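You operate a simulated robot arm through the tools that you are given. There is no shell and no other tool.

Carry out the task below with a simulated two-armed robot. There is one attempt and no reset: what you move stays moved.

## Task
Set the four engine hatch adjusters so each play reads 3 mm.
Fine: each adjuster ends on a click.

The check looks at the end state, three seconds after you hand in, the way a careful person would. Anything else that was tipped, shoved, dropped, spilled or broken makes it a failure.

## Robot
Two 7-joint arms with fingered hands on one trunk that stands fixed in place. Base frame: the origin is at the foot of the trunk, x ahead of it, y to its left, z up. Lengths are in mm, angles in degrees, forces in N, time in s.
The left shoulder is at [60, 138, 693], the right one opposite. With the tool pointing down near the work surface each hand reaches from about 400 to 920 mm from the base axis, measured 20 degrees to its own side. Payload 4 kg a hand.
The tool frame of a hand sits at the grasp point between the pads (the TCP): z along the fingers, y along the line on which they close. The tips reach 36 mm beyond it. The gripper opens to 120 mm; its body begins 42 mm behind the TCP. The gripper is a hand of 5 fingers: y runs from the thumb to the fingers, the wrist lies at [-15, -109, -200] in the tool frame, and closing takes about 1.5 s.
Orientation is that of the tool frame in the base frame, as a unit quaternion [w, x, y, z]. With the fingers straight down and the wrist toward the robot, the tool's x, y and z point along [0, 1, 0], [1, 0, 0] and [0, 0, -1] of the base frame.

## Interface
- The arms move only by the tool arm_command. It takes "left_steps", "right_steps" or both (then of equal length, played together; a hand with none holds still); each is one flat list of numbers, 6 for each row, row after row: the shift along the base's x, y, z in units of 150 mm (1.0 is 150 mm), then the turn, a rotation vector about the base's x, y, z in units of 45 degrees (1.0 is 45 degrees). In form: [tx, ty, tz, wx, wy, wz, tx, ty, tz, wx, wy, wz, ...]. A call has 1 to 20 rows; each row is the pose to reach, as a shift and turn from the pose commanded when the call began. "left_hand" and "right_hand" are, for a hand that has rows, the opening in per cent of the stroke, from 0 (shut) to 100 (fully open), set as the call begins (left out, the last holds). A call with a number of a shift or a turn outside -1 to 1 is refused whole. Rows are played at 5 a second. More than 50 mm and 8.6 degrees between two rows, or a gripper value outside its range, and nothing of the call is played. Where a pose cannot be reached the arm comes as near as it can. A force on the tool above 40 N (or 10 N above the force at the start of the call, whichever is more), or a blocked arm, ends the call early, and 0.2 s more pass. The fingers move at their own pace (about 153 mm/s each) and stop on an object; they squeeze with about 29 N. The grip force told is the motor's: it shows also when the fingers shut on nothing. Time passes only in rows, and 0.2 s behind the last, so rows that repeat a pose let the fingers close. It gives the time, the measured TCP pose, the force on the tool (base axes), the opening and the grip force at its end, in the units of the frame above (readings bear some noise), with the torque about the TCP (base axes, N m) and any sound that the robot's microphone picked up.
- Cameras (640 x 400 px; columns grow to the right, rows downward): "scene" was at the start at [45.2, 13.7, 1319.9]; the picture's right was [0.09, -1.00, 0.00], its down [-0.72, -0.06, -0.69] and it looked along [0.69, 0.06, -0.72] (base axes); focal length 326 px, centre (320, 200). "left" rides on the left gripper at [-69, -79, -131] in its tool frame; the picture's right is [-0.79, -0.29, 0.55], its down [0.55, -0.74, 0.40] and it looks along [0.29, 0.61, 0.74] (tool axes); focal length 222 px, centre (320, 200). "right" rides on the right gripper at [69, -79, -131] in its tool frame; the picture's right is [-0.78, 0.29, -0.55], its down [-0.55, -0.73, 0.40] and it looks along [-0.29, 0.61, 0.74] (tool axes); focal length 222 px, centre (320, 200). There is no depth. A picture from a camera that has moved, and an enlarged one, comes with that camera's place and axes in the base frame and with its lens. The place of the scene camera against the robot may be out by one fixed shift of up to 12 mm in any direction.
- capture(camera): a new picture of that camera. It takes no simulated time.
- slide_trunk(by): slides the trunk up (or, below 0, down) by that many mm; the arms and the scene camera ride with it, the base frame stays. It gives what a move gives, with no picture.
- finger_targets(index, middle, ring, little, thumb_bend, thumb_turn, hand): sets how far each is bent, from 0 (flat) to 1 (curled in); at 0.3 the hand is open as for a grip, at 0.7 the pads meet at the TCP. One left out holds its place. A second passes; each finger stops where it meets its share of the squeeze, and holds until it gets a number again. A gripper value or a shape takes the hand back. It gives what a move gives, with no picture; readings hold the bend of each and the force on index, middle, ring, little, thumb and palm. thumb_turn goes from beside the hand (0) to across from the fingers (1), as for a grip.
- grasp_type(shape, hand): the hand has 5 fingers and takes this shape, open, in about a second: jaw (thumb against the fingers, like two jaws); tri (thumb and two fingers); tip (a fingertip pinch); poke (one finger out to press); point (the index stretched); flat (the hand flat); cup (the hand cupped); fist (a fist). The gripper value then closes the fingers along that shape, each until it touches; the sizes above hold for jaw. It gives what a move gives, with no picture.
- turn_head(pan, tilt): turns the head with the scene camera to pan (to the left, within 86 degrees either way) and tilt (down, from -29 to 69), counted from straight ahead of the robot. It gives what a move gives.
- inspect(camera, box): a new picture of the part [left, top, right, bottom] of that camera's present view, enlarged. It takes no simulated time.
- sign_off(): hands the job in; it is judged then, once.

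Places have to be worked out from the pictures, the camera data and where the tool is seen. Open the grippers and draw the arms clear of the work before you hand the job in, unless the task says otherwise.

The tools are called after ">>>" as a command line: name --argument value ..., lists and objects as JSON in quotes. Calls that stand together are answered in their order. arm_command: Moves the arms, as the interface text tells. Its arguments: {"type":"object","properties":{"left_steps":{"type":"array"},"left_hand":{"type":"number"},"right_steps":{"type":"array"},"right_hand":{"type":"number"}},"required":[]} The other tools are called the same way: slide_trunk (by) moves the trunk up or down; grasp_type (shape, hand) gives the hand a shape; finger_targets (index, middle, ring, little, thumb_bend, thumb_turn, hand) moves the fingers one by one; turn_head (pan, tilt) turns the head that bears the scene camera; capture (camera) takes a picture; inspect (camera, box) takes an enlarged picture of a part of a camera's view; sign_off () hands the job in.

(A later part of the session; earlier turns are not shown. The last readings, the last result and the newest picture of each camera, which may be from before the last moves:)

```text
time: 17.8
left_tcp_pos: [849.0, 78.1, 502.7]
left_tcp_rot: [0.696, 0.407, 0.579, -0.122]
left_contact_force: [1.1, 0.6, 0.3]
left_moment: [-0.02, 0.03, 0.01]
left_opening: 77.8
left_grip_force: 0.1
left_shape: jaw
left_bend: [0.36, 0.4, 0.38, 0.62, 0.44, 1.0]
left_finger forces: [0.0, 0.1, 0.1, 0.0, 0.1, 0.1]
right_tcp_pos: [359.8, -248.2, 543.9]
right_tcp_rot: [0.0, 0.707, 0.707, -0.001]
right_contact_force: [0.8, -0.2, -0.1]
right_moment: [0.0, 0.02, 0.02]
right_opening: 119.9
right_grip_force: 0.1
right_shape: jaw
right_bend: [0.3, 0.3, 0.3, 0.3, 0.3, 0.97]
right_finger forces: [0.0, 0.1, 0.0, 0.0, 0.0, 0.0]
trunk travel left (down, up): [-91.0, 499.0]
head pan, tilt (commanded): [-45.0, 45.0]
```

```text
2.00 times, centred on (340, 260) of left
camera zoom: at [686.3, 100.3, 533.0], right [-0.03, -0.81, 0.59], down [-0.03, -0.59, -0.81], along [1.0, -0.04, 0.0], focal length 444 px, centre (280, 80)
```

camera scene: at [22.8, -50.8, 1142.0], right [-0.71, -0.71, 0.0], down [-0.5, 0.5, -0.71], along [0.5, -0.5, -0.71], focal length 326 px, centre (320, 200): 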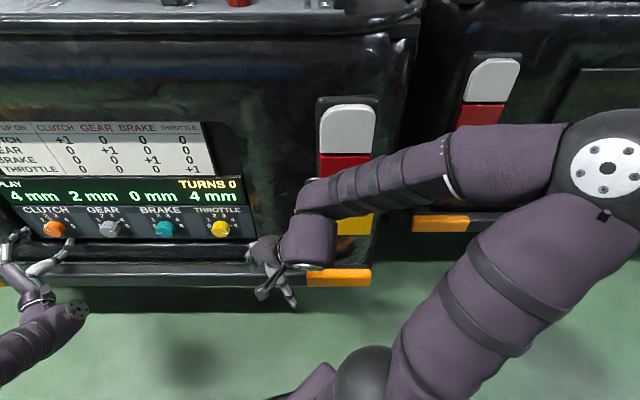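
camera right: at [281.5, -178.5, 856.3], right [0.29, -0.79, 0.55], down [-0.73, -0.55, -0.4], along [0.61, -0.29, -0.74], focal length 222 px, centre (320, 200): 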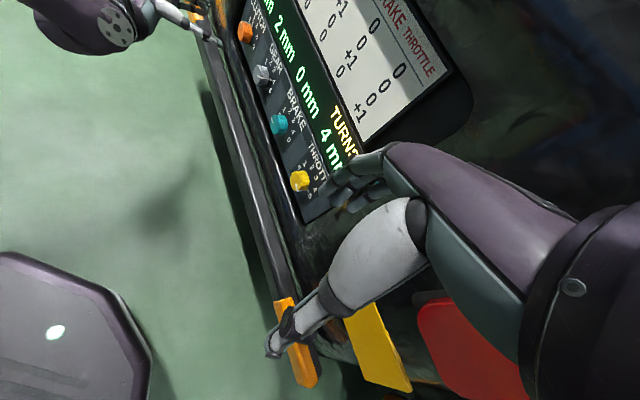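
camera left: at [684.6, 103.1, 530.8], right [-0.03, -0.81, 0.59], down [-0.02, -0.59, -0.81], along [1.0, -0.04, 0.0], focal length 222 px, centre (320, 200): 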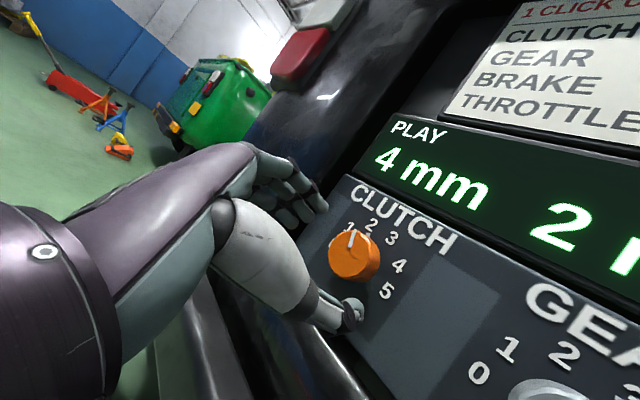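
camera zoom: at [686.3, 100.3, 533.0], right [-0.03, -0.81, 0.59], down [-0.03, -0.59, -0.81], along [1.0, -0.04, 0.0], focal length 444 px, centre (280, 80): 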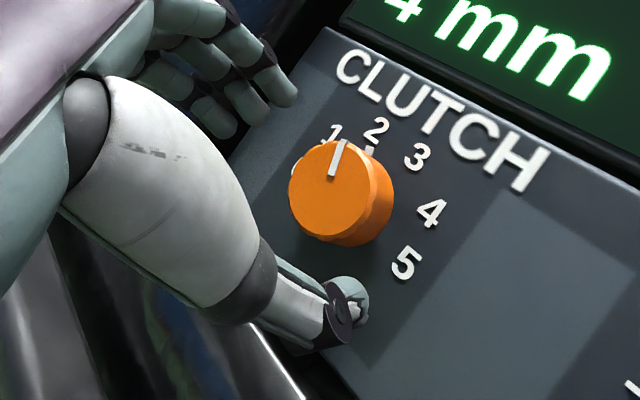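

Comparing views, the knob face plane is closer than I first thought (x−y ≈ 838). The face is then about 47 mm ahead, with the axis within 3 mm of the tool axis (slightly high). I move 18 mm in and 3 mm up, then look.

>>> arm_command --left_steps '[0.043, -0.043, 0.02, 0, 0, 0, 0.085, -0.085, 0.02, 0, 0, 0, 0.085, -0.085, 0.02, 0, 0, 0]'

>>> inspect --camera "left" --box '[240, 160, 440, 360]'

>>> inspect --camera "scene" --box '[0, 170, 130, 310]'

```text
time: 18.6
left_tcp_pos: [861.0, 65.4, 507.9]
left_tcp_rot: [0.696, 0.405, 0.58, -0.123]
left_contact_force: [0.0, -0.7, -0.2]
left_moment: [-0.01, 0.01, -0.01]
left_opening: 77.6
left_grip_force: 0.1
left_shape: jaw
left_bend: [0.36, 0.4, 0.38, 0.62, 0.44, 1.0]
left_finger forces: [0.0, 0.0, 0.0, 0.1, 0.0, 0.0]
right_tcp_pos: [360.6, -248.6, 544.4]
right_tcp_rot: [0.0, 0.707, 0.707, 0.001]
right_contact_force: [-0.3, 0.3, 0.9]
right_moment: [0.03, 0.01, -0.04]
right_opening: 119.9
right_grip_force: 0.0
right_shape: jaw
right_bend: [0.3, 0.3, 0.3, 0.3, 0.3, 0.97]
right_finger forces: [0.0, 0.0, 0.0, 0.1, 0.0, 0.0]
trunk travel left (down, up): [-91.0, 499.0]
head pan, tilt (commanded): [-45.0, 45.0]
```

```text
2.00 times, centred on (340, 260) of left
camera zoom: at [697.9, 87.2, 536.8], right [-0.03, -0.81, 0.59], down [-0.03, -0.59, -0.81], along [1.0, -0.04, 0.0], focal length 444 px, centre (280, 80)
```

zoom: 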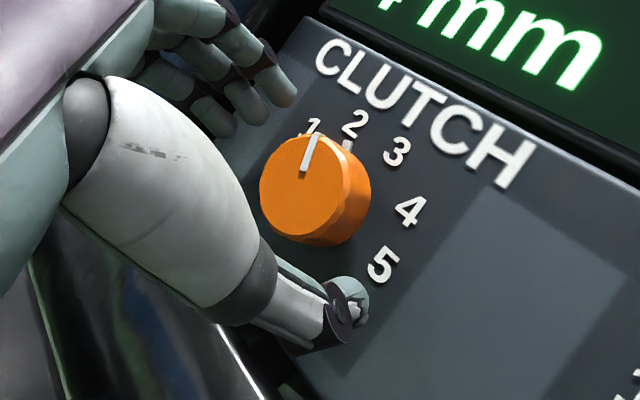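

```text
2.86 times, centred on (65, 240) of scene
camera zoom: at [22.9, -50.8, 1142.0], right [-0.71, -0.71, 0.0], down [-0.5, 0.5, -0.71], along [0.5, -0.5, -0.71], focal length 932 px, centre (1049, 86)
```

zoom: 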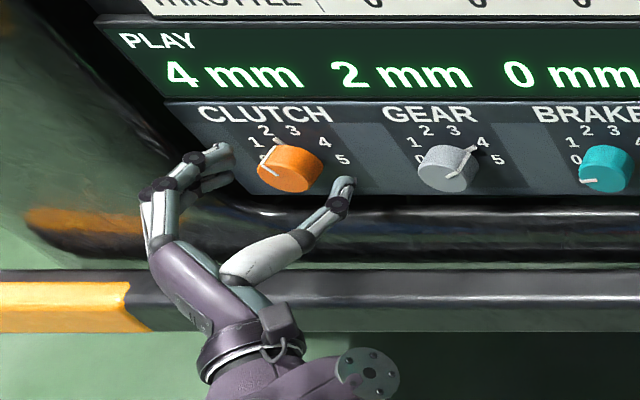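

The hand straddles the knob with the axis within about 2 mm, but the tips only overlap the knob by a few mm. I move 6 mm further in and then close gently to 28% while holding the pose.

>>> arm_command --left_steps '[0.028, -0.028, -0.008, 0, 0, 0, 0.028, -0.028, -0.008, 0, 0, 0]'

>>> arm_command --left_steps '[0, 0, 0, 0, 0, 0, 0, 0, 0, 0, 0, 0, 0, 0, 0, 0, 0, 0, 0, 0, 0, 0, 0, 0, 0, 0, 0, 0, 0, 0, 0, 0, 0, 0, 0, 0]' --left_hand 28

>>> inspect --camera "left" --box '[240, 160, 440, 360]'

>>> inspect --camera "scene" --box '[0, 170, 130, 310]'

```text
time: 19.2
left_tcp_pos: [864.3, 61.9, 506.1]
left_tcp_rot: [0.697, 0.406, 0.579, -0.121]
left_contact_force: [-0.3, 0.1, 0.5]
left_moment: [0.0, 0.0, 0.05]
left_opening: 78.0
left_grip_force: 0.0
left_shape: jaw
left_bend: [0.36, 0.4, 0.38, 0.62, 0.44, 1.0]
left_finger forces: [0.0, 0.1, 0.1, 0.1, 0.0, 0.1]
right_tcp_pos: [360.8, -246.5, 542.9]
right_tcp_rot: [0.0, 0.708, 0.707, 0.0]
right_contact_force: [1.0, 0.3, -0.8]
right_moment: [0.0, -0.03, 0.0]
right_opening: 120.0
right_grip_force: 0.0
right_shape: jaw
right_bend: [0.3, 0.3, 0.3, 0.3, 0.3, 0.97]
right_finger forces: [0.0, 0.0, 0.0, 0.1, 0.0, 0.0]
trunk travel left (down, up): [-91.0, 499.0]
head pan, tilt (commanded): [-45.0, 45.0]
```

```text
time: 20.6
left_tcp_pos: [866.1, 61.6, 504.7]
left_tcp_rot: [0.696, 0.406, 0.579, -0.122]
left_contact_force: [-3.5, -3.9, -3.4]
left_moment: [0.06, 0.03, -0.14]
left_opening: 32.2
left_grip_force: 29.4
left_shape: jaw
left_bend: [0.54, 0.62, 0.64, 0.71, 0.67, 1.0]
left_finger forces: [13.9, 7.0, 0.0, 0.0, 27.2, 0.0]
right_tcp_pos: [359.5, -248.6, 544.6]
right_tcp_rot: [-0.001, 0.707, 0.707, 0.0]
right_contact_force: [-0.2, -0.1, 0.2]
right_moment: [-0.01, 0.01, -0.01]
right_opening: 119.8
right_grip_force: 0.0
right_shape: jaw
right_bend: [0.3, 0.3, 0.3, 0.3, 0.3, 0.97]
right_finger forces: [0.0, 0.0, 0.0, 0.0, 0.0, 0.0]
trunk travel left (down, up): [-91.0, 499.0]
head pan, tilt (commanded): [-45.0, 45.0]
```

```text
2.00 times, centred on (340, 260) of left
camera zoom: at [701.6, 82.9, 534.7], right [-0.03, -0.81, 0.59], down [-0.03, -0.59, -0.81], along [1.0, -0.04, 0.0], focal length 444 px, centre (280, 80)
```

zoom: 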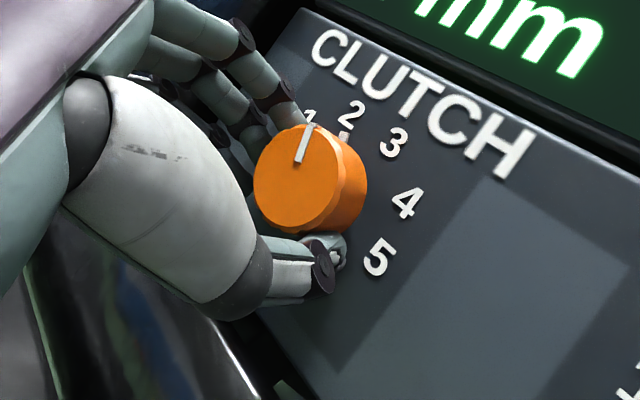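

```text
2.86 times, centred on (65, 240) of scene
camera zoom: at [23.0, -51.0, 1141.9], right [-0.71, -0.71, 0.0], down [-0.5, 0.5, -0.71], along [0.5, -0.5, -0.71], focal length 932 px, centre (1049, 86)
```

zoom: 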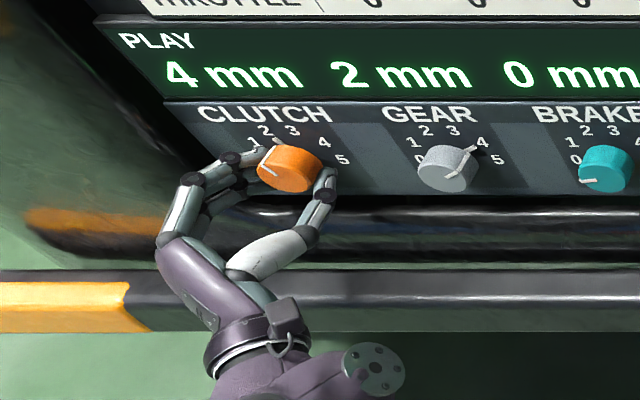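

The knob is held by index, middle and thumb with about 27 N and little side load. I turn the hand −44° about the knob axis (counter-clockwise as seen from the front) to go from 2 to 1.

>>> arm_command --left_steps '[0, 0, 0, -0.115, 0.115, 0, 0, 0, 0, -0.23, 0.23, 0, 0, 0, 0, -0.345, 0.345, 0, 0, 0, 0, -0.46, 0.46, 0, 0, 0, 0, -0.575, 0.575, 0, 0, 0, 0, -0.691, 0.691, 0, 0, 0, 0, -0.691, 0.691, 0]'

>>> capture --camera "left"

>>> inspect --camera "scene" --box '[0, 170, 250, 310]'

```text
time: 22.2
left_tcp_pos: [864.8, 60.8, 504.9]
left_tcp_rot: [0.599, 0.159, 0.689, -0.376]
left_contact_force: [-2.2, -19.0, -7.7]
left_moment: [0.14, 0.1, -0.29]
left_opening: 30.9
left_grip_force: 29.4
left_shape: jaw
left_bend: [0.56, 0.62, 0.64, 0.71, 0.66, 1.0]
left_finger forces: [10.9, 8.7, 0.0, 0.1, 31.3, 0.0]
right_tcp_pos: [359.2, -248.0, 543.3]
right_tcp_rot: [0.0, 0.707, 0.707, 0.001]
right_contact_force: [-0.4, 0.3, 0.0]
right_moment: [0.0, -0.02, -0.01]
right_opening: 119.8
right_grip_force: 0.0
right_shape: jaw
right_bend: [0.3, 0.3, 0.3, 0.3, 0.3, 0.97]
right_finger forces: [0.0, 0.0, 0.1, 0.0, 0.0, 0.0]
trunk travel left (down, up): [-91.0, 499.0]
head pan, tilt (commanded): [-45.0, 45.0]
```

```text
taken
camera left: at [736.1, 118.1, 597.3], right [0.37, -0.4, 0.84], down [-0.34, -0.9, -0.28], along [0.86, -0.18, -0.47], focal length 222 px, centre (320, 200)
```

left: 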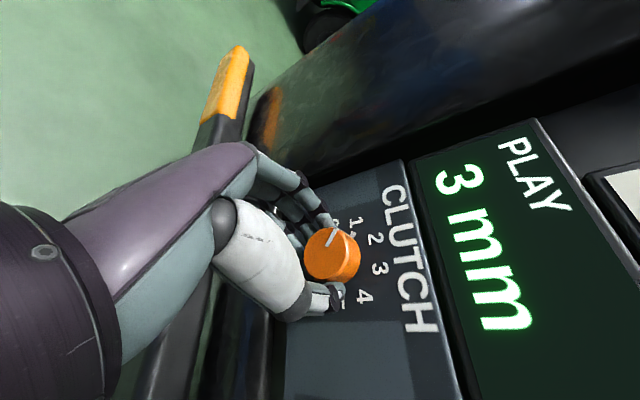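

```text
2.56 times, centred on (125, 240) of scene
camera zoom: at [23.4, -51.7, 1141.9], right [-0.71, -0.71, 0.0], down [-0.5, 0.5, -0.71], along [0.5, -0.5, -0.71], focal length 835 px, centre (819, 98)
```

zoom: 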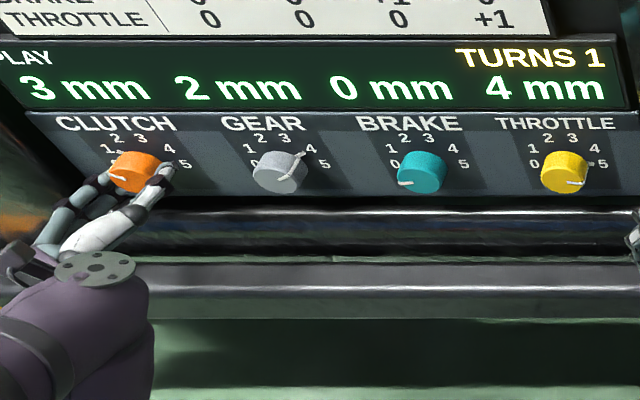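

The clutch play now reads 3 mm, turns shows 1, and the other plays are unchanged. I open the hand in place and then back straight out along the knob axis.

>>> arm_command --left_steps '[0, 0, 0, 0, 0, 0, 0, 0, 0, 0, 0, 0, 0, 0, 0, 0, 0, 0, 0, 0, 0, 0, 0, 0, 0, 0, 0, 0, 0, 0]' --left_hand 65

>>> arm_command --left_steps '[-0.1, 0.1, 0, 0, 0, 0, -0.2, 0.2, 0, 0, 0, 0, -0.3, 0.3, 0, 0, 0, 0, -0.4, 0.4, 0, 0, 0, 0]'

>>> inspect --camera "left" --box '[260, 140, 500, 340]'

>>> inspect --camera "scene" --box '[0, 170, 250, 310]'

```text
time: 23.4
left_tcp_pos: [865.8, 65.7, 507.3]
left_tcp_rot: [0.6, 0.159, 0.69, -0.374]
left_contact_force: [-0.2, -0.5, 0.2]
left_moment: [-0.01, -0.01, 0.02]
left_opening: 77.8
left_grip_force: 0.1
left_shape: jaw
left_bend: [0.36, 0.4, 0.38, 0.62, 0.44, 1.0]
left_finger forces: [0.1, 0.0, 0.0, 0.0, 0.0, 0.0]
right_tcp_pos: [359.8, -248.6, 544.5]
right_tcp_rot: [0.0, 0.707, 0.708, -0.001]
right_contact_force: [0.0, -0.6, -0.1]
right_moment: [0.0, 0.01, -0.01]
right_opening: 119.5
right_grip_force: 0.1
right_shape: jaw
right_bend: [0.3, 0.3, 0.3, 0.3, 0.3, 0.97]
right_finger forces: [0.1, 0.0, 0.0, 0.0, 0.0, 0.0]
trunk travel left (down, up): [-91.0, 499.0]
head pan, tilt (commanded): [-45.0, 45.0]
```

```text
time: 24.4
left_tcp_pos: [805.0, 123.9, 506.5]
left_tcp_rot: [0.6, 0.16, 0.689, -0.374]
left_contact_force: [0.1, -1.1, 0.4]
left_moment: [-0.04, -0.02, 0.0]
left_opening: 78.0
left_grip_force: 0.0
left_shape: jaw
left_bend: [0.36, 0.4, 0.38, 0.62, 0.44, 1.0]
left_finger forces: [0.1, 0.0, 0.0, 0.1, 0.0, 0.0]
right_tcp_pos: [359.6, -248.1, 544.8]
right_tcp_rot: [-0.001, 0.707, 0.707, 0.001]
right_contact_force: [0.0, 0.2, 0.1]
right_moment: [-0.02, 0.01, -0.01]
right_opening: 119.7
right_grip_force: 0.1
right_shape: jaw
right_bend: [0.3, 0.3, 0.3, 0.3, 0.3, 0.97]
right_finger forces: [0.1, 0.0, 0.0, 0.0, 0.0, 0.0]
trunk travel left (down, up): [-91.0, 499.0]
head pan, tilt (commanded): [-45.0, 45.0]
```

```text
2.00 times, centred on (380, 240) of left
camera zoom: at [676.4, 180.0, 597.4], right [0.37, -0.4, 0.84], down [-0.34, -0.9, -0.28], along [0.86, -0.18, -0.47], focal length 444 px, centre (200, 120)
```

zoom: 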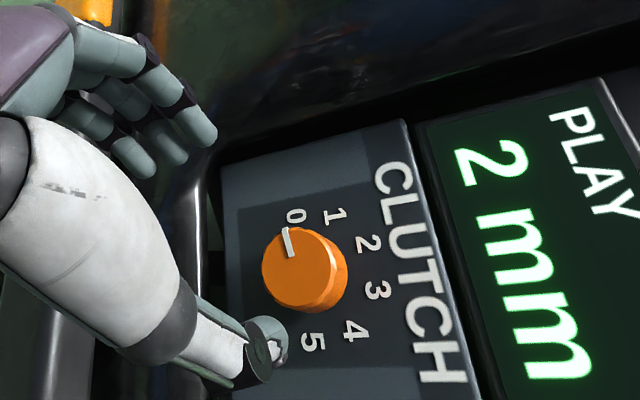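

```text
2.56 times, centred on (125, 240) of scene
camera zoom: at [22.9, -50.9, 1141.9], right [-0.71, -0.71, 0.0], down [-0.5, 0.5, -0.71], along [0.5, -0.5, -0.71], focal length 835 px, centre (819, 98)
```

zoom: 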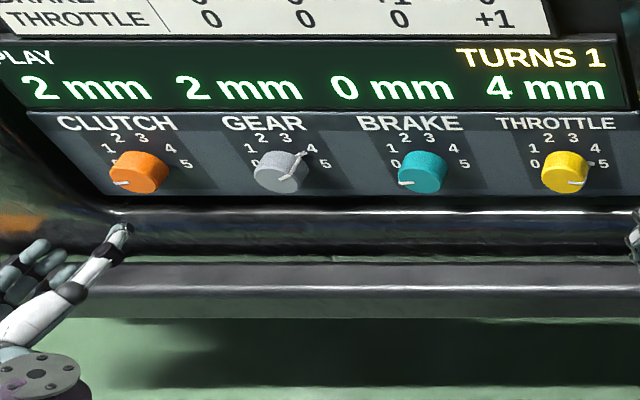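

The plays confirm it: during release the clutch slipped one click further, to pointer 0 (2 mm). The side load of about 19 N means my grip centre was roughly 2–4 mm off. I re-centre (x+y ≈ 925.5, z ≈ 504) and go back in to grip, ready for one click up.

>>> arm_command --left_steps '[-0.012, -0.012, -0.015, 0, 0, 0, 0.1, -0.123, -0.015, 0, 0, 0, 0.2, -0.223, -0.015, 0, 0, 0, 0.3, -0.323, -0.015, 0, 0, 0, 0.395, -0.418, -0.015, 0, 0, 0, 0.395, -0.418, -0.015, 0, 0, 0]'

>>> capture --camera "left"

>>> inspect --camera "scene" --box '[0, 170, 130, 310]'

```text
time: 25.8
left_tcp_pos: [864.1, 62.6, 504.4]
left_tcp_rot: [0.6, 0.159, 0.689, -0.373]
left_contact_force: [0.0, -0.2, 0.4]
left_moment: [0.01, 0.03, -0.01]
left_opening: 77.7
left_grip_force: 0.0
left_shape: jaw
left_bend: [0.36, 0.4, 0.38, 0.62, 0.44, 1.0]
left_finger forces: [0.0, 0.0, 0.0, 0.1, 0.0, 0.0]
right_tcp_pos: [360.8, -248.3, 544.6]
right_tcp_rot: [0.0, 0.707, 0.707, -0.001]
right_contact_force: [0.4, 0.5, -0.2]
right_moment: [0.0, -0.02, -0.02]
right_opening: 119.7
right_grip_force: 0.2
right_shape: jaw
right_bend: [0.3, 0.3, 0.3, 0.3, 0.3, 0.97]
right_finger forces: [0.0, 0.0, 0.1, 0.0, 0.0, 0.0]
trunk travel left (down, up): [-91.0, 499.0]
head pan, tilt (commanded): [-45.0, 45.0]
```

```text
taken
camera left: at [734.8, 118.6, 595.9], right [0.37, -0.4, 0.84], down [-0.34, -0.9, -0.28], along [0.86, -0.18, -0.47], focal length 222 px, centre (320, 200)
```

left: 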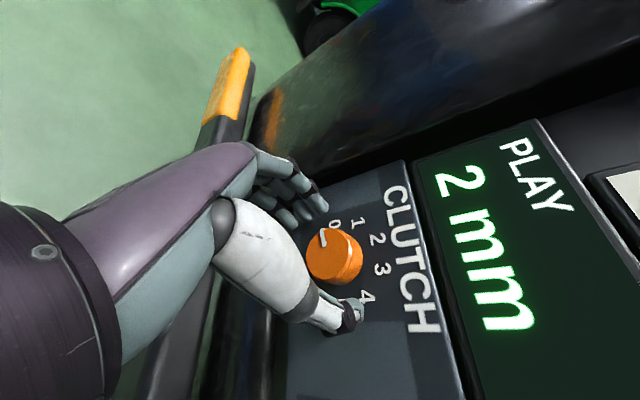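

```text
2.86 times, centred on (65, 240) of scene
camera zoom: at [22.9, -50.8, 1142.0], right [-0.71, -0.71, 0.0], down [-0.5, 0.5, -0.71], along [0.5, -0.5, -0.71], focal length 932 px, centre (1049, 86)
```

zoom: 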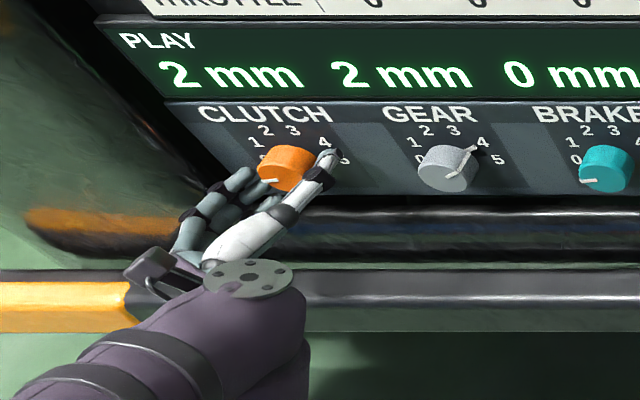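

I enlarge the left view to check centring before gripping.

>>> inspect --camera "left" --box '[260, 180, 400, 350]'

```text
2.35 times, centred on (330, 265) of left
camera zoom: at [734.8, 118.6, 595.9], right [0.37, -0.4, 0.84], down [-0.34, -0.9, -0.28], along [0.86, -0.18, -0.47], focal length 523 px, centre (296, 47)
```

zoom: 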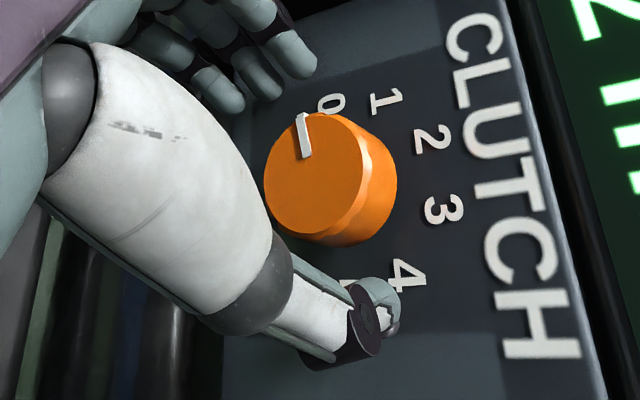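

The knob looks centred within about 3 mm. I close to 28% and read the side forces.

>>> arm_command --left_steps '[0, 0, -0.007, 0, 0, 0, 0, 0, -0.007, 0, 0, 0, 0, 0, -0.007, 0, 0, 0, 0, 0, -0.007, 0, 0, 0, 0, 0, -0.007, 0, 0, 0, 0, 0, -0.007, 0, 0, 0]' --left_hand 28

>>> inspect --camera "left" --box '[240, 140, 440, 350]'

>>> inspect --camera "scene" --box '[0, 170, 250, 310]'

```text
time: 27.2
left_tcp_pos: [863.7, 61.9, 503.6]
left_tcp_rot: [0.6, 0.16, 0.689, -0.374]
left_contact_force: [-5.2, -3.1, 2.6]
left_moment: [-0.02, -0.07, -0.2]
left_opening: 38.1
left_grip_force: 0.0
left_shape: jaw
left_bend: [0.52, 0.55, 0.54, 0.71, 0.65, 1.0]
left_finger forces: [0.0, 0.0, 0.0, 0.0, 5.5, 0.0]
right_tcp_pos: [359.6, -247.5, 544.8]
right_tcp_rot: [0.0, 0.707, 0.707, 0.001]
right_contact_force: [0.0, -0.4, 0.4]
right_moment: [-0.04, 0.02, -0.02]
right_opening: 120.0
right_grip_force: 0.1
right_shape: jaw
right_bend: [0.3, 0.3, 0.3, 0.3, 0.3, 0.97]
right_finger forces: [0.1, 0.0, 0.0, 0.0, 0.1, 0.0]
trunk travel left (down, up): [-91.0, 499.0]
head pan, tilt (commanded): [-45.0, 45.0]
```

```text
1.90 times, centred on (340, 245) of left
camera zoom: at [734.2, 117.8, 595.1], right [0.37, -0.4, 0.84], down [-0.34, -0.9, -0.28], along [0.86, -0.18, -0.47], focal length 423 px, centre (282, 114)
```

zoom: 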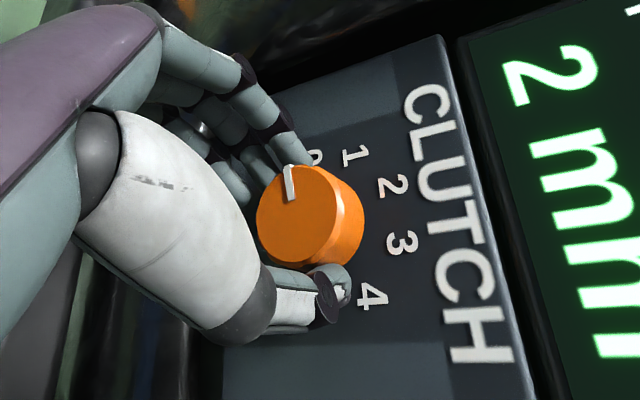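

```text
2.56 times, centred on (125, 240) of scene
camera zoom: at [22.5, -51.0, 1142.0], right [-0.71, -0.71, 0.0], down [-0.5, 0.5, -0.71], along [0.5, -0.5, -0.71], focal length 835 px, centre (819, 98)
```

zoom: 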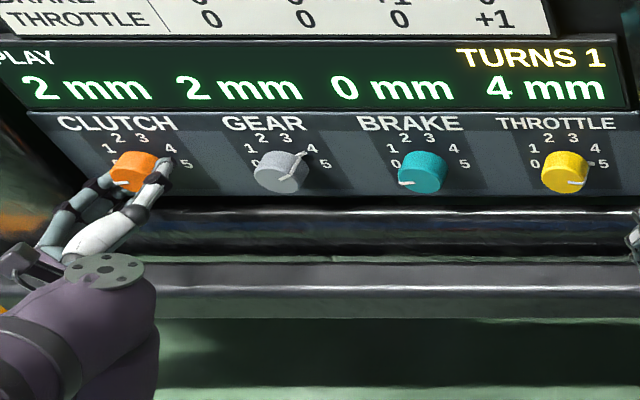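

The squeeze isn't complete: only the thumb touches, with 5.5 N. I close further, to 15%, to get a firm grip.

>>> arm_command --left_steps '[0, 0, 0, 0, 0, 0, 0, 0, 0, 0, 0, 0, 0, 0, 0, 0, 0, 0, 0, 0, 0, 0, 0, 0, 0, 0, 0, 0, 0, 0]' --left_hand 15

>>> inspect --camera "left" --box '[240, 140, 440, 350]'

```text
time: 28.4
left_tcp_pos: [864.0, 61.2, 504.3]
left_tcp_rot: [0.599, 0.16, 0.689, -0.375]
left_contact_force: [-4.5, -5.6, 1.9]
left_moment: [-0.07, -0.05, -0.18]
left_opening: 34.0
left_grip_force: 29.2
left_shape: jaw
left_bend: [0.56, 0.61, 0.64, 0.71, 0.66, 1.0]
left_finger forces: [13.3, 6.3, 0.0, 0.0, 27.1, 0.0]
right_tcp_pos: [359.6, -247.7, 545.1]
right_tcp_rot: [-0.001, 0.707, 0.707, 0.001]
right_contact_force: [-0.1, -0.1, -0.2]
right_moment: [-0.01, -0.02, 0.0]
right_opening: 119.7
right_grip_force: 0.1
right_shape: jaw
right_bend: [0.3, 0.3, 0.3, 0.3, 0.3, 0.97]
right_finger forces: [0.0, 0.0, 0.0, 0.0, 0.0, 0.0]
trunk travel left (down, up): [-91.0, 499.0]
head pan, tilt (commanded): [-45.0, 45.0]
```

```text
1.90 times, centred on (340, 245) of left
camera zoom: at [734.2, 117.4, 595.1], right [0.37, -0.4, 0.84], down [-0.34, -0.9, -0.28], along [0.86, -0.18, -0.47], focal length 423 px, centre (282, 114)
```

zoom: 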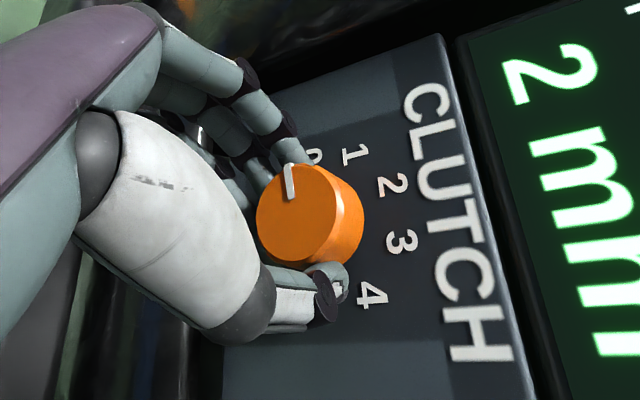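

The grip is firm (thumb 27 N, index 13, middle 6) with a low side load. I turn +40° clockwise for one click up, from 0 to 1.

>>> arm_command --left_steps '[0, 0, 0, 0.105, -0.105, 0, 0, 0, 0, 0.21, -0.21, 0, 0, 0, 0, 0.314, -0.314, 0, 0, 0, 0, 0.419, -0.419, 0, 0, 0, 0, 0.524, -0.524, 0, 0, 0, 0, 0.6285, -0.6285, 0, 0, 0, 0, 0.6285, -0.6285, 0]'

>>> capture --camera "left"

>>> inspect --camera "scene" --box '[0, 170, 250, 310]'

```text
time: 30.0
left_tcp_pos: [863.4, 62.7, 503.6]
left_tcp_rot: [0.693, 0.385, 0.591, -0.146]
left_contact_force: [-6.6, 2.2, 5.9]
left_moment: [-0.15, -0.13, -0.07]
left_opening: 33.4
left_grip_force: 29.5
left_shape: jaw
left_bend: [0.55, 0.61, 0.64, 0.71, 0.67, 1.0]
left_finger forces: [17.5, 6.6, 0.0, 0.1, 25.8, 0.0]
right_tcp_pos: [359.7, -246.9, 545.2]
right_tcp_rot: [0.0, 0.707, 0.707, 0.0]
right_contact_force: [0.5, 0.3, -0.2]
right_moment: [0.0, 0.01, -0.03]
right_opening: 119.8
right_grip_force: 0.0
right_shape: jaw
right_bend: [0.3, 0.3, 0.3, 0.3, 0.3, 0.97]
right_finger forces: [0.1, 0.0, 0.1, 0.0, 0.1, 0.0]
trunk travel left (down, up): [-91.0, 499.0]
head pan, tilt (commanded): [-45.0, 45.0]
```

```text
taken
camera left: at [702.1, 84.5, 539.9], right [0.0, -0.78, 0.63], down [-0.06, -0.63, -0.78], along [1.0, -0.04, -0.04], focal length 222 px, centre (320, 200)
```

left: 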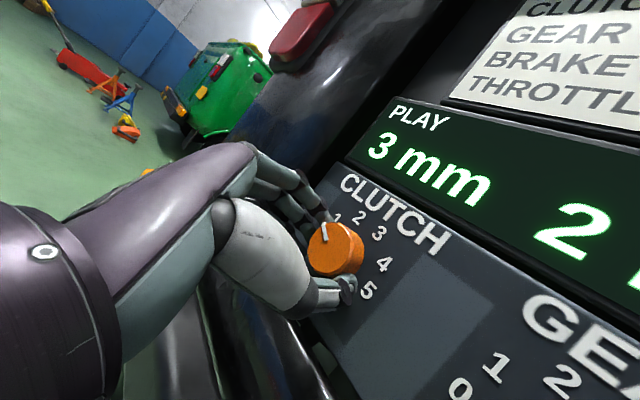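

```text
2.56 times, centred on (125, 240) of scene
camera zoom: at [22.0, -50.7, 1142.0], right [-0.71, -0.71, 0.0], down [-0.5, 0.5, -0.71], along [0.5, -0.5, -0.71], focal length 835 px, centre (819, 98)
```

zoom: 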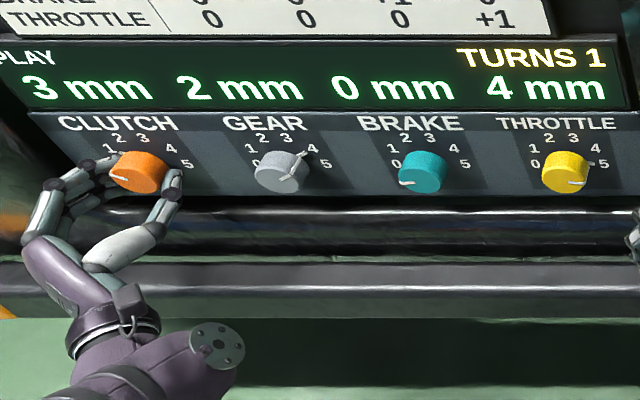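

The clutch shows 3 mm again with little side load. I check the pointer up close before releasing in small steps.

>>> inspect --camera "scene" --box '[30, 205, 90, 255]'

>>> arm_command --left_steps '[0, 0, 0, 0, 0, 0, 0, 0, 0, 0, 0, 0, 0, 0, 0, 0, 0, 0]' --left_hand 29

>>> inspect --camera "scene" --box '[0, 170, 125, 260]'

```text
8.00 times, centred on (60, 230) of scene
camera zoom: at [22.0, -50.7, 1142.0], right [-0.71, -0.71, 0.0], down [-0.5, 0.5, -0.71], along [0.5, -0.5, -0.71], focal length 2608 px, centre (2400, -40)
```

zoom: 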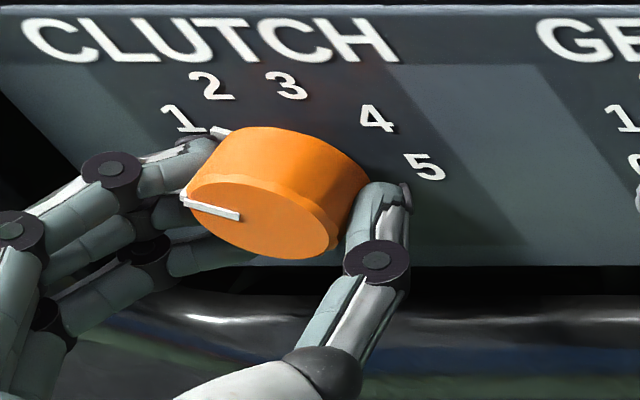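

```text
time: 30.8
left_tcp_pos: [864.1, 61.5, 501.6]
left_tcp_rot: [0.691, 0.386, 0.593, -0.147]
left_contact_force: [-1.1, 0.4, -0.3]
left_moment: [0.04, 0.03, -0.01]
left_opening: 36.4
left_grip_force: 0.1
left_shape: jaw
left_bend: [0.51, 0.55, 0.54, 0.71, 0.67, 1.0]
left_finger forces: [0.6, 0.0, 0.0, 0.1, 1.7, 0.0]
right_tcp_pos: [360.1, -247.4, 545.6]
right_tcp_rot: [0.0, 0.707, 0.707, -0.001]
right_contact_force: [-0.9, -0.2, 0.4]
right_moment: [-0.01, -0.01, 0.0]
right_opening: 119.9
right_grip_force: 0.0
right_shape: jaw
right_bend: [0.3, 0.3, 0.3, 0.3, 0.3, 0.97]
right_finger forces: [0.0, 0.1, 0.0, 0.0, 0.1, 0.0]
trunk travel left (down, up): [-91.0, 499.0]
head pan, tilt (commanded): [-45.0, 45.0]
```

```text
4.44 times, centred on (62, 215) of scene
camera zoom: at [23.0, -50.9, 1141.9], right [-0.71, -0.71, 0.0], down [-0.5, 0.5, -0.71], along [0.5, -0.5, -0.71], focal length 1449 px, centre (1464, 133)
```

zoom: 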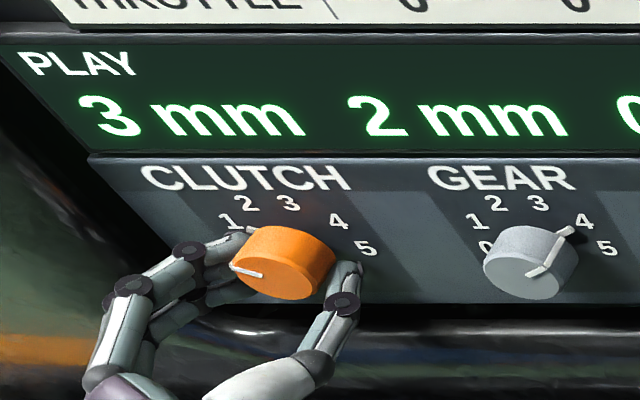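

Eased to 29%, the forces are almost zero and the clutch still reads 3 mm. I open further in two steps and back out.

>>> arm_command --left_steps '[0, 0, 0, 0, 0, 0, 0, 0, 0, 0, 0, 0, 0, 0, 0, 0, 0, 0]' --left_hand 40

>>> arm_command --left_steps '[0, 0, 0, 0, 0, 0, 0, 0, 0, 0, 0, 0, 0, 0, 0, 0, 0, 0, 0, 0, 0, 0, 0, 0]' --left_hand 65

>>> arm_command --left_steps '[-0.1, 0.1, 0, 0, 0, 0, -0.2, 0.2, 0, 0, 0, 0, -0.3, 0.3, 0, 0, 0, 0, -0.4, 0.4, 0, 0, 0, 0]'

>>> inspect --camera "scene" --box '[0, 170, 125, 260]'

>>> capture --camera "left"

```text
time: 31.6
left_tcp_pos: [865.5, 59.7, 503.8]
left_tcp_rot: [0.692, 0.385, 0.593, -0.147]
left_contact_force: [0.0, 0.1, 0.4]
left_moment: [-0.02, 0.0, 0.01]
left_opening: 47.8
left_grip_force: 0.1
left_shape: jaw
left_bend: [0.47, 0.5, 0.49, 0.7, 0.65, 1.0]
left_finger forces: [0.1, 0.0, 0.0, 0.0, 0.0, 0.0]
right_tcp_pos: [360.3, -247.5, 544.5]
right_tcp_rot: [0.0, 0.708, 0.707, 0.001]
right_contact_force: [0.7, -0.3, -0.4]
right_moment: [-0.03, 0.0, 0.0]
right_opening: 120.0
right_grip_force: 0.1
right_shape: jaw
right_bend: [0.3, 0.3, 0.3, 0.3, 0.3, 0.97]
right_finger forces: [0.0, 0.1, 0.1, 0.1, 0.0, 0.1]
trunk travel left (down, up): [-91.0, 499.0]
head pan, tilt (commanded): [-45.0, 45.0]
```

```text
time: 32.6
left_tcp_pos: [864.9, 61.2, 502.1]
left_tcp_rot: [0.692, 0.386, 0.593, -0.147]
left_contact_force: [-0.8, -0.4, -0.4]
left_moment: [-0.02, 0.0, 0.03]
left_opening: 77.6
left_grip_force: 0.1
left_shape: jaw
left_bend: [0.36, 0.4, 0.38, 0.62, 0.44, 1.0]
left_finger forces: [0.0, 0.0, 0.0, 0.0, 0.1, 0.1]
right_tcp_pos: [359.6, -247.5, 543.1]
right_tcp_rot: [0.0, 0.707, 0.707, 0.001]
right_contact_force: [-0.7, -0.7, 1.5]
right_moment: [0.04, -0.01, 0.0]
right_opening: 119.9
right_grip_force: 0.1
right_shape: jaw
right_bend: [0.3, 0.3, 0.3, 0.3, 0.3, 0.97]
right_finger forces: [0.1, 0.0, 0.0, 0.0, 0.1, 0.0]
trunk travel left (down, up): [-91.0, 499.0]
head pan, tilt (commanded): [-45.0, 45.0]
```

```text
time: 33.6
left_tcp_pos: [803.6, 120.4, 502.8]
left_tcp_rot: [0.691, 0.385, 0.593, -0.147]
left_contact_force: [-0.7, -0.4, 0.2]
left_moment: [0.03, -0.03, -0.03]
left_opening: 77.8
left_grip_force: 0.0
left_shape: jaw
left_bend: [0.36, 0.4, 0.38, 0.62, 0.44, 1.0]
left_finger forces: [0.0, 0.0, 0.0, 0.0, 0.0, 0.0]
right_tcp_pos: [359.5, -248.0, 545.5]
right_tcp_rot: [0.0, 0.708, 0.707, 0.001]
right_contact_force: [0.1, 0.5, 0.0]
right_moment: [0.0, -0.03, 0.0]
right_opening: 120.0
right_grip_force: 0.0
right_shape: jaw
right_bend: [0.3, 0.3, 0.3, 0.3, 0.3, 0.97]
right_finger forces: [0.0, 0.0, 0.0, 0.1, 0.0, 0.1]
trunk travel left (down, up): [-91.0, 499.0]
head pan, tilt (commanded): [-45.0, 45.0]
```

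```text
4.44 times, centred on (62, 215) of scene
camera zoom: at [22.9, -50.9, 1142.0], right [-0.71, -0.71, 0.0], down [-0.5, 0.5, -0.71], along [0.5, -0.5, -0.71], focal length 1449 px, centre (1464, 133)
```

zoom: 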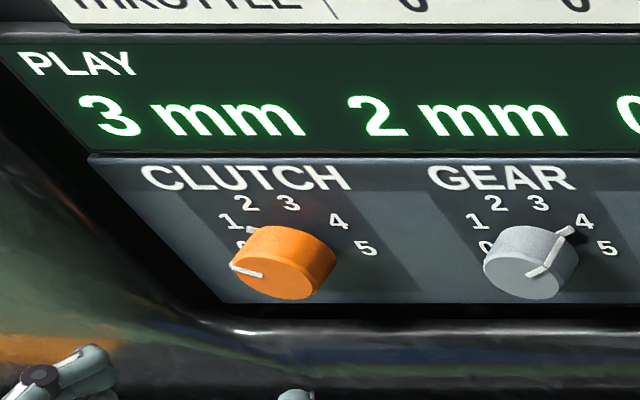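

```text
taken
camera left: at [642.0, 144.7, 539.8], right [0.0, -0.78, 0.63], down [-0.06, -0.63, -0.78], along [1.0, -0.04, -0.05], focal length 222 px, centre (320, 200)
```

left: 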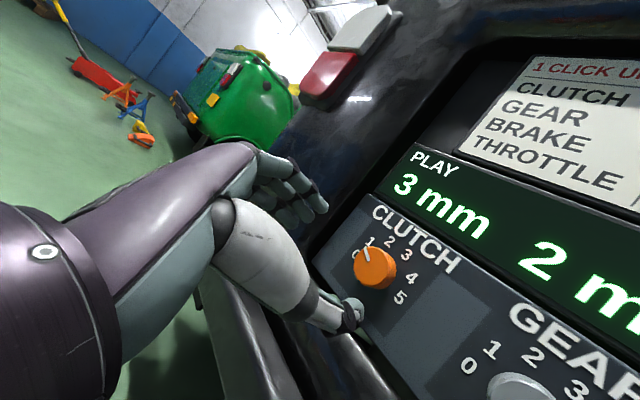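

The clutch holds at 3 mm after release. I zoom in with the left camera to confirm the pointer sits squarely on a stop.

>>> inspect --camera "left" --box '[330, 200, 430, 320]'

>>> inspect --camera "scene" --box '[30, 205, 130, 255]'

```text
3.33 times, centred on (380, 260) of left
camera zoom: at [642.0, 144.7, 539.8], right [0.0, -0.78, 0.63], down [-0.06, -0.63, -0.78], along [1.0, -0.04, -0.05], focal length 740 px, centre (120, 0)
```

zoom: 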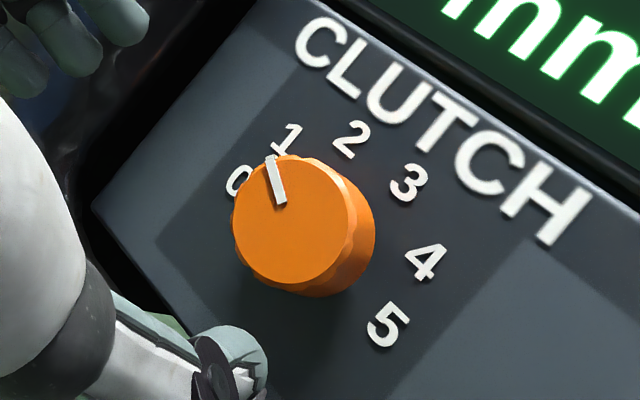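

```text
6.40 times, centred on (80, 230) of scene
camera zoom: at [22.9, -50.9, 1142.0], right [-0.71, -0.71, 0.0], down [-0.5, 0.5, -0.71], along [0.5, -0.5, -0.71], focal length 2086 px, centre (1856, 8)
```

zoom: 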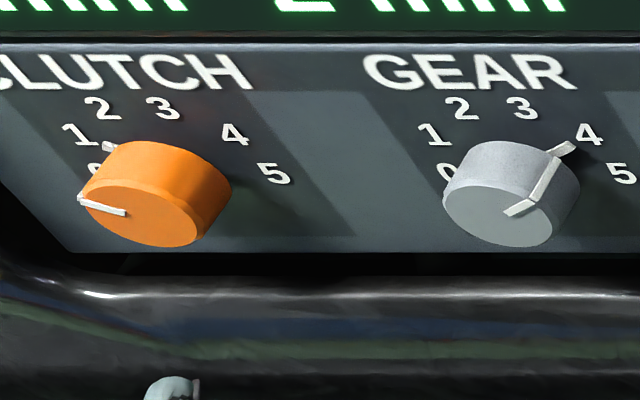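

The pointer geometry puts the clutch at about −60°, which is squarely on stop 1. Next is the gear, on x+y ≈ 725.5. I slide the hand 141 mm along the row, still 110 mm out, and roll it to −20°.

>>> arm_command --left_steps '[-0.111, -0.111, 0, -0.107, 0.107, 0, -0.222, -0.222, 0, -0.215, 0.215, 0, -0.333, -0.333, 0, -0.322, 0.322, 0, -0.445, -0.445, 0, -0.429, 0.429, 0, -0.556, -0.556, 0, -0.537, 0.537, 0, -0.667, -0.667, 0, -0.644, 0.644, 0, -0.667, -0.667, 0, -0.644, 0.644, 0]'

>>> capture --camera "left"

>>> capture --camera "scene"

```text
time: 35.2
left_tcp_pos: [704.3, 21.2, 502.8]
left_tcp_rot: [0.596, 0.153, 0.691, -0.379]
left_contact_force: [0.3, 1.2, 0.6]
left_moment: [0.0, 0.01, 0.01]
left_opening: 77.8
left_grip_force: 0.0
left_shape: jaw
left_bend: [0.36, 0.4, 0.38, 0.62, 0.44, 1.0]
left_finger forces: [0.1, 0.1, 0.0, 0.0, 0.1, 0.0]
right_tcp_pos: [360.0, -247.6, 543.2]
right_tcp_rot: [0.001, 0.707, 0.708, 0.0]
right_contact_force: [-0.2, -0.4, 0.3]
right_moment: [-0.01, 0.02, 0.0]
right_opening: 119.7
right_grip_force: 0.1
right_shape: jaw
right_bend: [0.3, 0.3, 0.3, 0.3, 0.3, 0.97]
right_finger forces: [0.0, 0.1, 0.0, 0.0, 0.1, 0.0]
trunk travel left (down, up): [-91.0, 499.0]
head pan, tilt (commanded): [-45.0, 45.0]
```

```text
taken
camera left: at [576.7, 78.6, 595.7], right [0.38, -0.39, 0.84], down [-0.34, -0.9, -0.27], along [0.86, -0.18, -0.48], focal length 222 px, centre (320, 200)
```

left: 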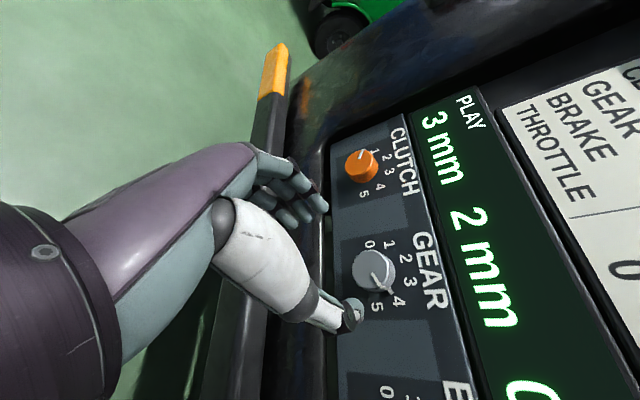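

```text
taken
camera scene: at [22.8, -50.8, 1142.0], right [-0.71, -0.71, 0.0], down [-0.5, 0.5, -0.71], along [0.5, -0.5, -0.71], focal length 326 px, centre (320, 200)
```

scene: 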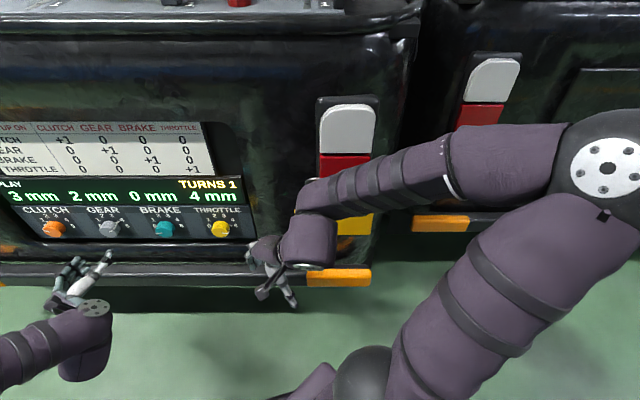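

The gear knob appears at nearly the same place in the hand camera as the clutch did when aligned. I move straight in 85 mm to the grip depth and check again.

>>> arm_command --left_steps '[0.1, -0.1, 0, 0, 0, 0, 0.2, -0.2, 0, 0, 0, 0, 0.3, -0.3, 0, 0, 0, 0, 0.4, -0.4, 0, 0, 0, 0, 0.4, -0.4, 0, 0, 0, 0]'

>>> inspect --camera "left" --box '[260, 180, 400, 350]'

>>> inspect --camera "scene" --box '[0, 170, 250, 310]'

```text
time: 36.4
left_tcp_pos: [765.0, -39.2, 503.6]
left_tcp_rot: [0.596, 0.153, 0.691, -0.379]
left_contact_force: [0.0, -0.5, -0.3]
left_moment: [0.02, -0.01, 0.01]
left_opening: 77.7
left_grip_force: 0.0
left_shape: jaw
left_bend: [0.36, 0.4, 0.38, 0.62, 0.44, 1.0]
left_finger forces: [0.0, 0.0, 0.1, 0.0, 0.1, 0.0]
right_tcp_pos: [360.2, -247.7, 544.5]
right_tcp_rot: [0.0, 0.707, 0.707, -0.001]
right_contact_force: [0.3, -0.1, -0.7]
right_moment: [-0.01, -0.02, -0.01]
right_opening: 120.0
right_grip_force: 0.1
right_shape: jaw
right_bend: [0.3, 0.3, 0.3, 0.3, 0.3, 0.97]
right_finger forces: [0.1, 0.1, 0.0, 0.1, 0.0, 0.0]
trunk travel left (down, up): [-91.0, 499.0]
head pan, tilt (commanded): [-45.0, 45.0]
```

```text
2.35 times, centred on (330, 265) of left
camera zoom: at [637.0, 18.1, 596.8], right [0.38, -0.39, 0.84], down [-0.34, -0.9, -0.27], along [0.86, -0.18, -0.48], focal length 523 px, centre (296, 47)
```

zoom: 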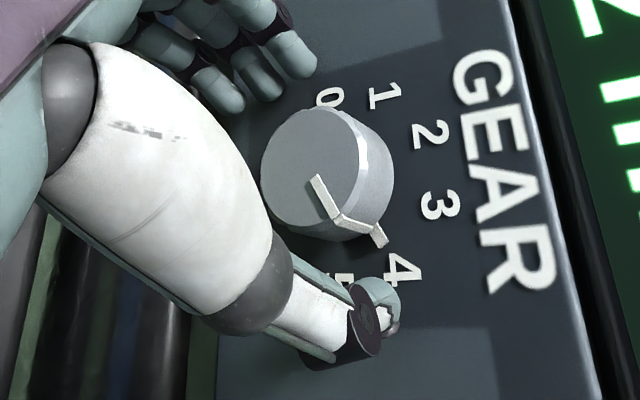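

```text
2.56 times, centred on (125, 240) of scene
camera zoom: at [22.8, -50.8, 1142.0], right [-0.71, -0.71, 0.0], down [-0.5, 0.5, -0.71], along [0.5, -0.5, -0.71], focal length 835 px, centre (819, 98)
```

zoom: 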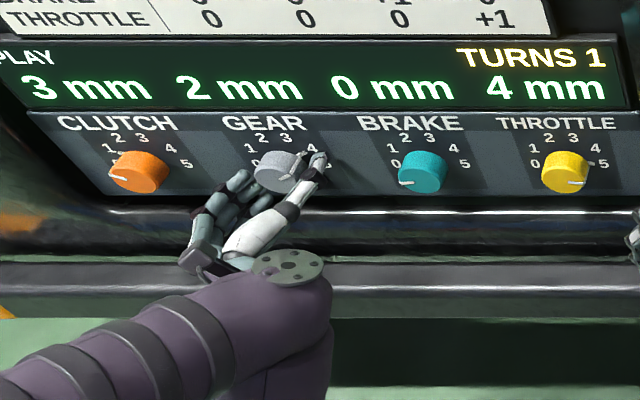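

The gear is aligned within about 1.5 mm. The thumb would land close to the pointer stub, so I roll +15° in place (with a 1 mm trim) before closing.

>>> arm_command --left_steps '[0.006, 0.006, -0.005, 0.118, -0.118, 0, 0.006, 0.006, -0.005, 0.236, -0.236, 0, 0.006, 0.006, -0.005, 0.236, -0.236, 0]'

>>> arm_command --left_steps '[0, 0, 0, 0, 0, 0, 0, 0, 0, 0, 0, 0, 0, 0, 0, 0, 0, 0, 0, 0, 0, 0, 0, 0, 0, 0, 0, 0, 0, 0, 0, 0, 0, 0, 0, 0, 0, 0, 0, 0, 0, 0, 0, 0, 0, 0, 0, 0]' --left_hand 15

>>> inspect --camera "left" --box '[240, 140, 440, 350]'

>>> inspect --camera "scene" --box '[0, 170, 250, 310]'

```text
time: 37.2
left_tcp_pos: [766.8, -37.2, 501.9]
left_tcp_rot: [0.642, 0.243, 0.664, -0.297]
left_contact_force: [0.3, -0.4, -0.4]
left_moment: [0.01, -0.02, -0.02]
left_opening: 77.8
left_grip_force: 0.1
left_shape: jaw
left_bend: [0.36, 0.4, 0.38, 0.62, 0.44, 1.0]
left_finger forces: [0.0, 0.0, 0.0, 0.0, 0.0, 0.1]
right_tcp_pos: [360.6, -247.1, 542.4]
right_tcp_rot: [0.001, 0.707, 0.707, 0.001]
right_contact_force: [0.3, 0.1, -0.2]
right_moment: [0.01, -0.02, 0.04]
right_opening: 119.6
right_grip_force: 0.0
right_shape: jaw
right_bend: [0.3, 0.3, 0.3, 0.3, 0.3, 0.97]
right_finger forces: [0.1, 0.1, 0.0, 0.1, 0.0, 0.0]
trunk travel left (down, up): [-91.0, 499.0]
head pan, tilt (commanded): [-45.0, 45.0]
```

```text
time: 39.0
left_tcp_pos: [766.0, -39.8, 503.2]
left_tcp_rot: [0.641, 0.243, 0.665, -0.298]
left_contact_force: [-6.8, -12.3, 0.5]
left_moment: [0.01, -0.03, -0.36]
left_opening: 31.6
left_grip_force: 28.7
left_shape: jaw
left_bend: [0.55, 0.61, 0.63, 0.71, 0.67, 1.0]
left_finger forces: [13.1, 4.5, 0.0, 0.0, 30.7, 0.0]
right_tcp_pos: [359.2, -247.9, 545.2]
right_tcp_rot: [-0.001, 0.707, 0.707, 0.0]
right_contact_force: [1.1, 0.2, -0.2]
right_moment: [0.01, -0.03, -0.01]
right_opening: 119.7
right_grip_force: 0.0
right_shape: jaw
right_bend: [0.3, 0.3, 0.3, 0.3, 0.3, 0.97]
right_finger forces: [0.0, 0.0, 0.0, 0.0, 0.1, 0.0]
trunk travel left (down, up): [-91.0, 499.0]
head pan, tilt (commanded): [-45.0, 45.0]
```

```text
1.90 times, centred on (340, 245) of left
camera zoom: at [622.0, 2.2, 578.6], right [0.23, -0.55, 0.81], down [-0.27, -0.83, -0.49], along [0.93, -0.11, -0.34], focal length 423 px, centre (282, 114)
```

zoom: 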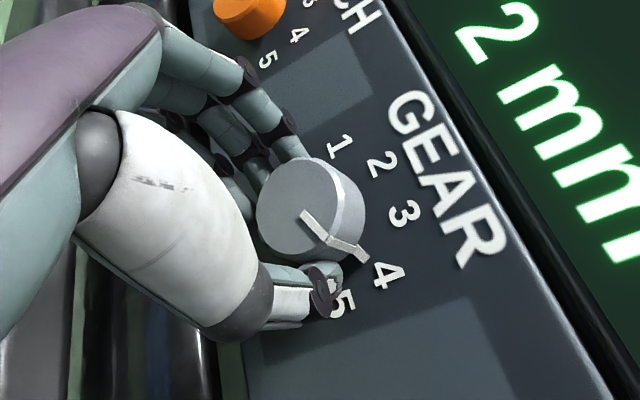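

```text
2.56 times, centred on (125, 240) of scene
camera zoom: at [22.5, -51.4, 1141.9], right [-0.71, -0.71, 0.0], down [-0.5, 0.5, -0.71], along [0.5, -0.5, -0.71], focal length 835 px, centre (819, 98)
```

zoom: 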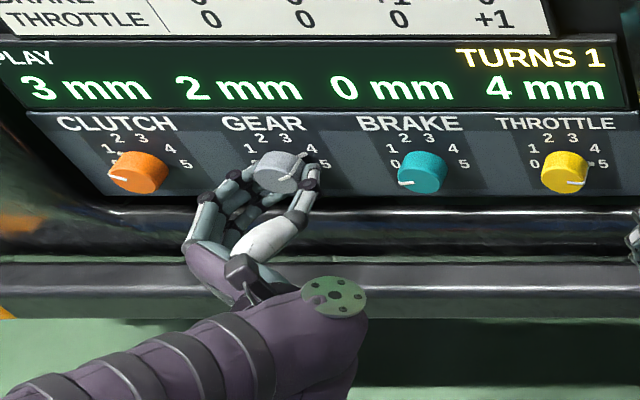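

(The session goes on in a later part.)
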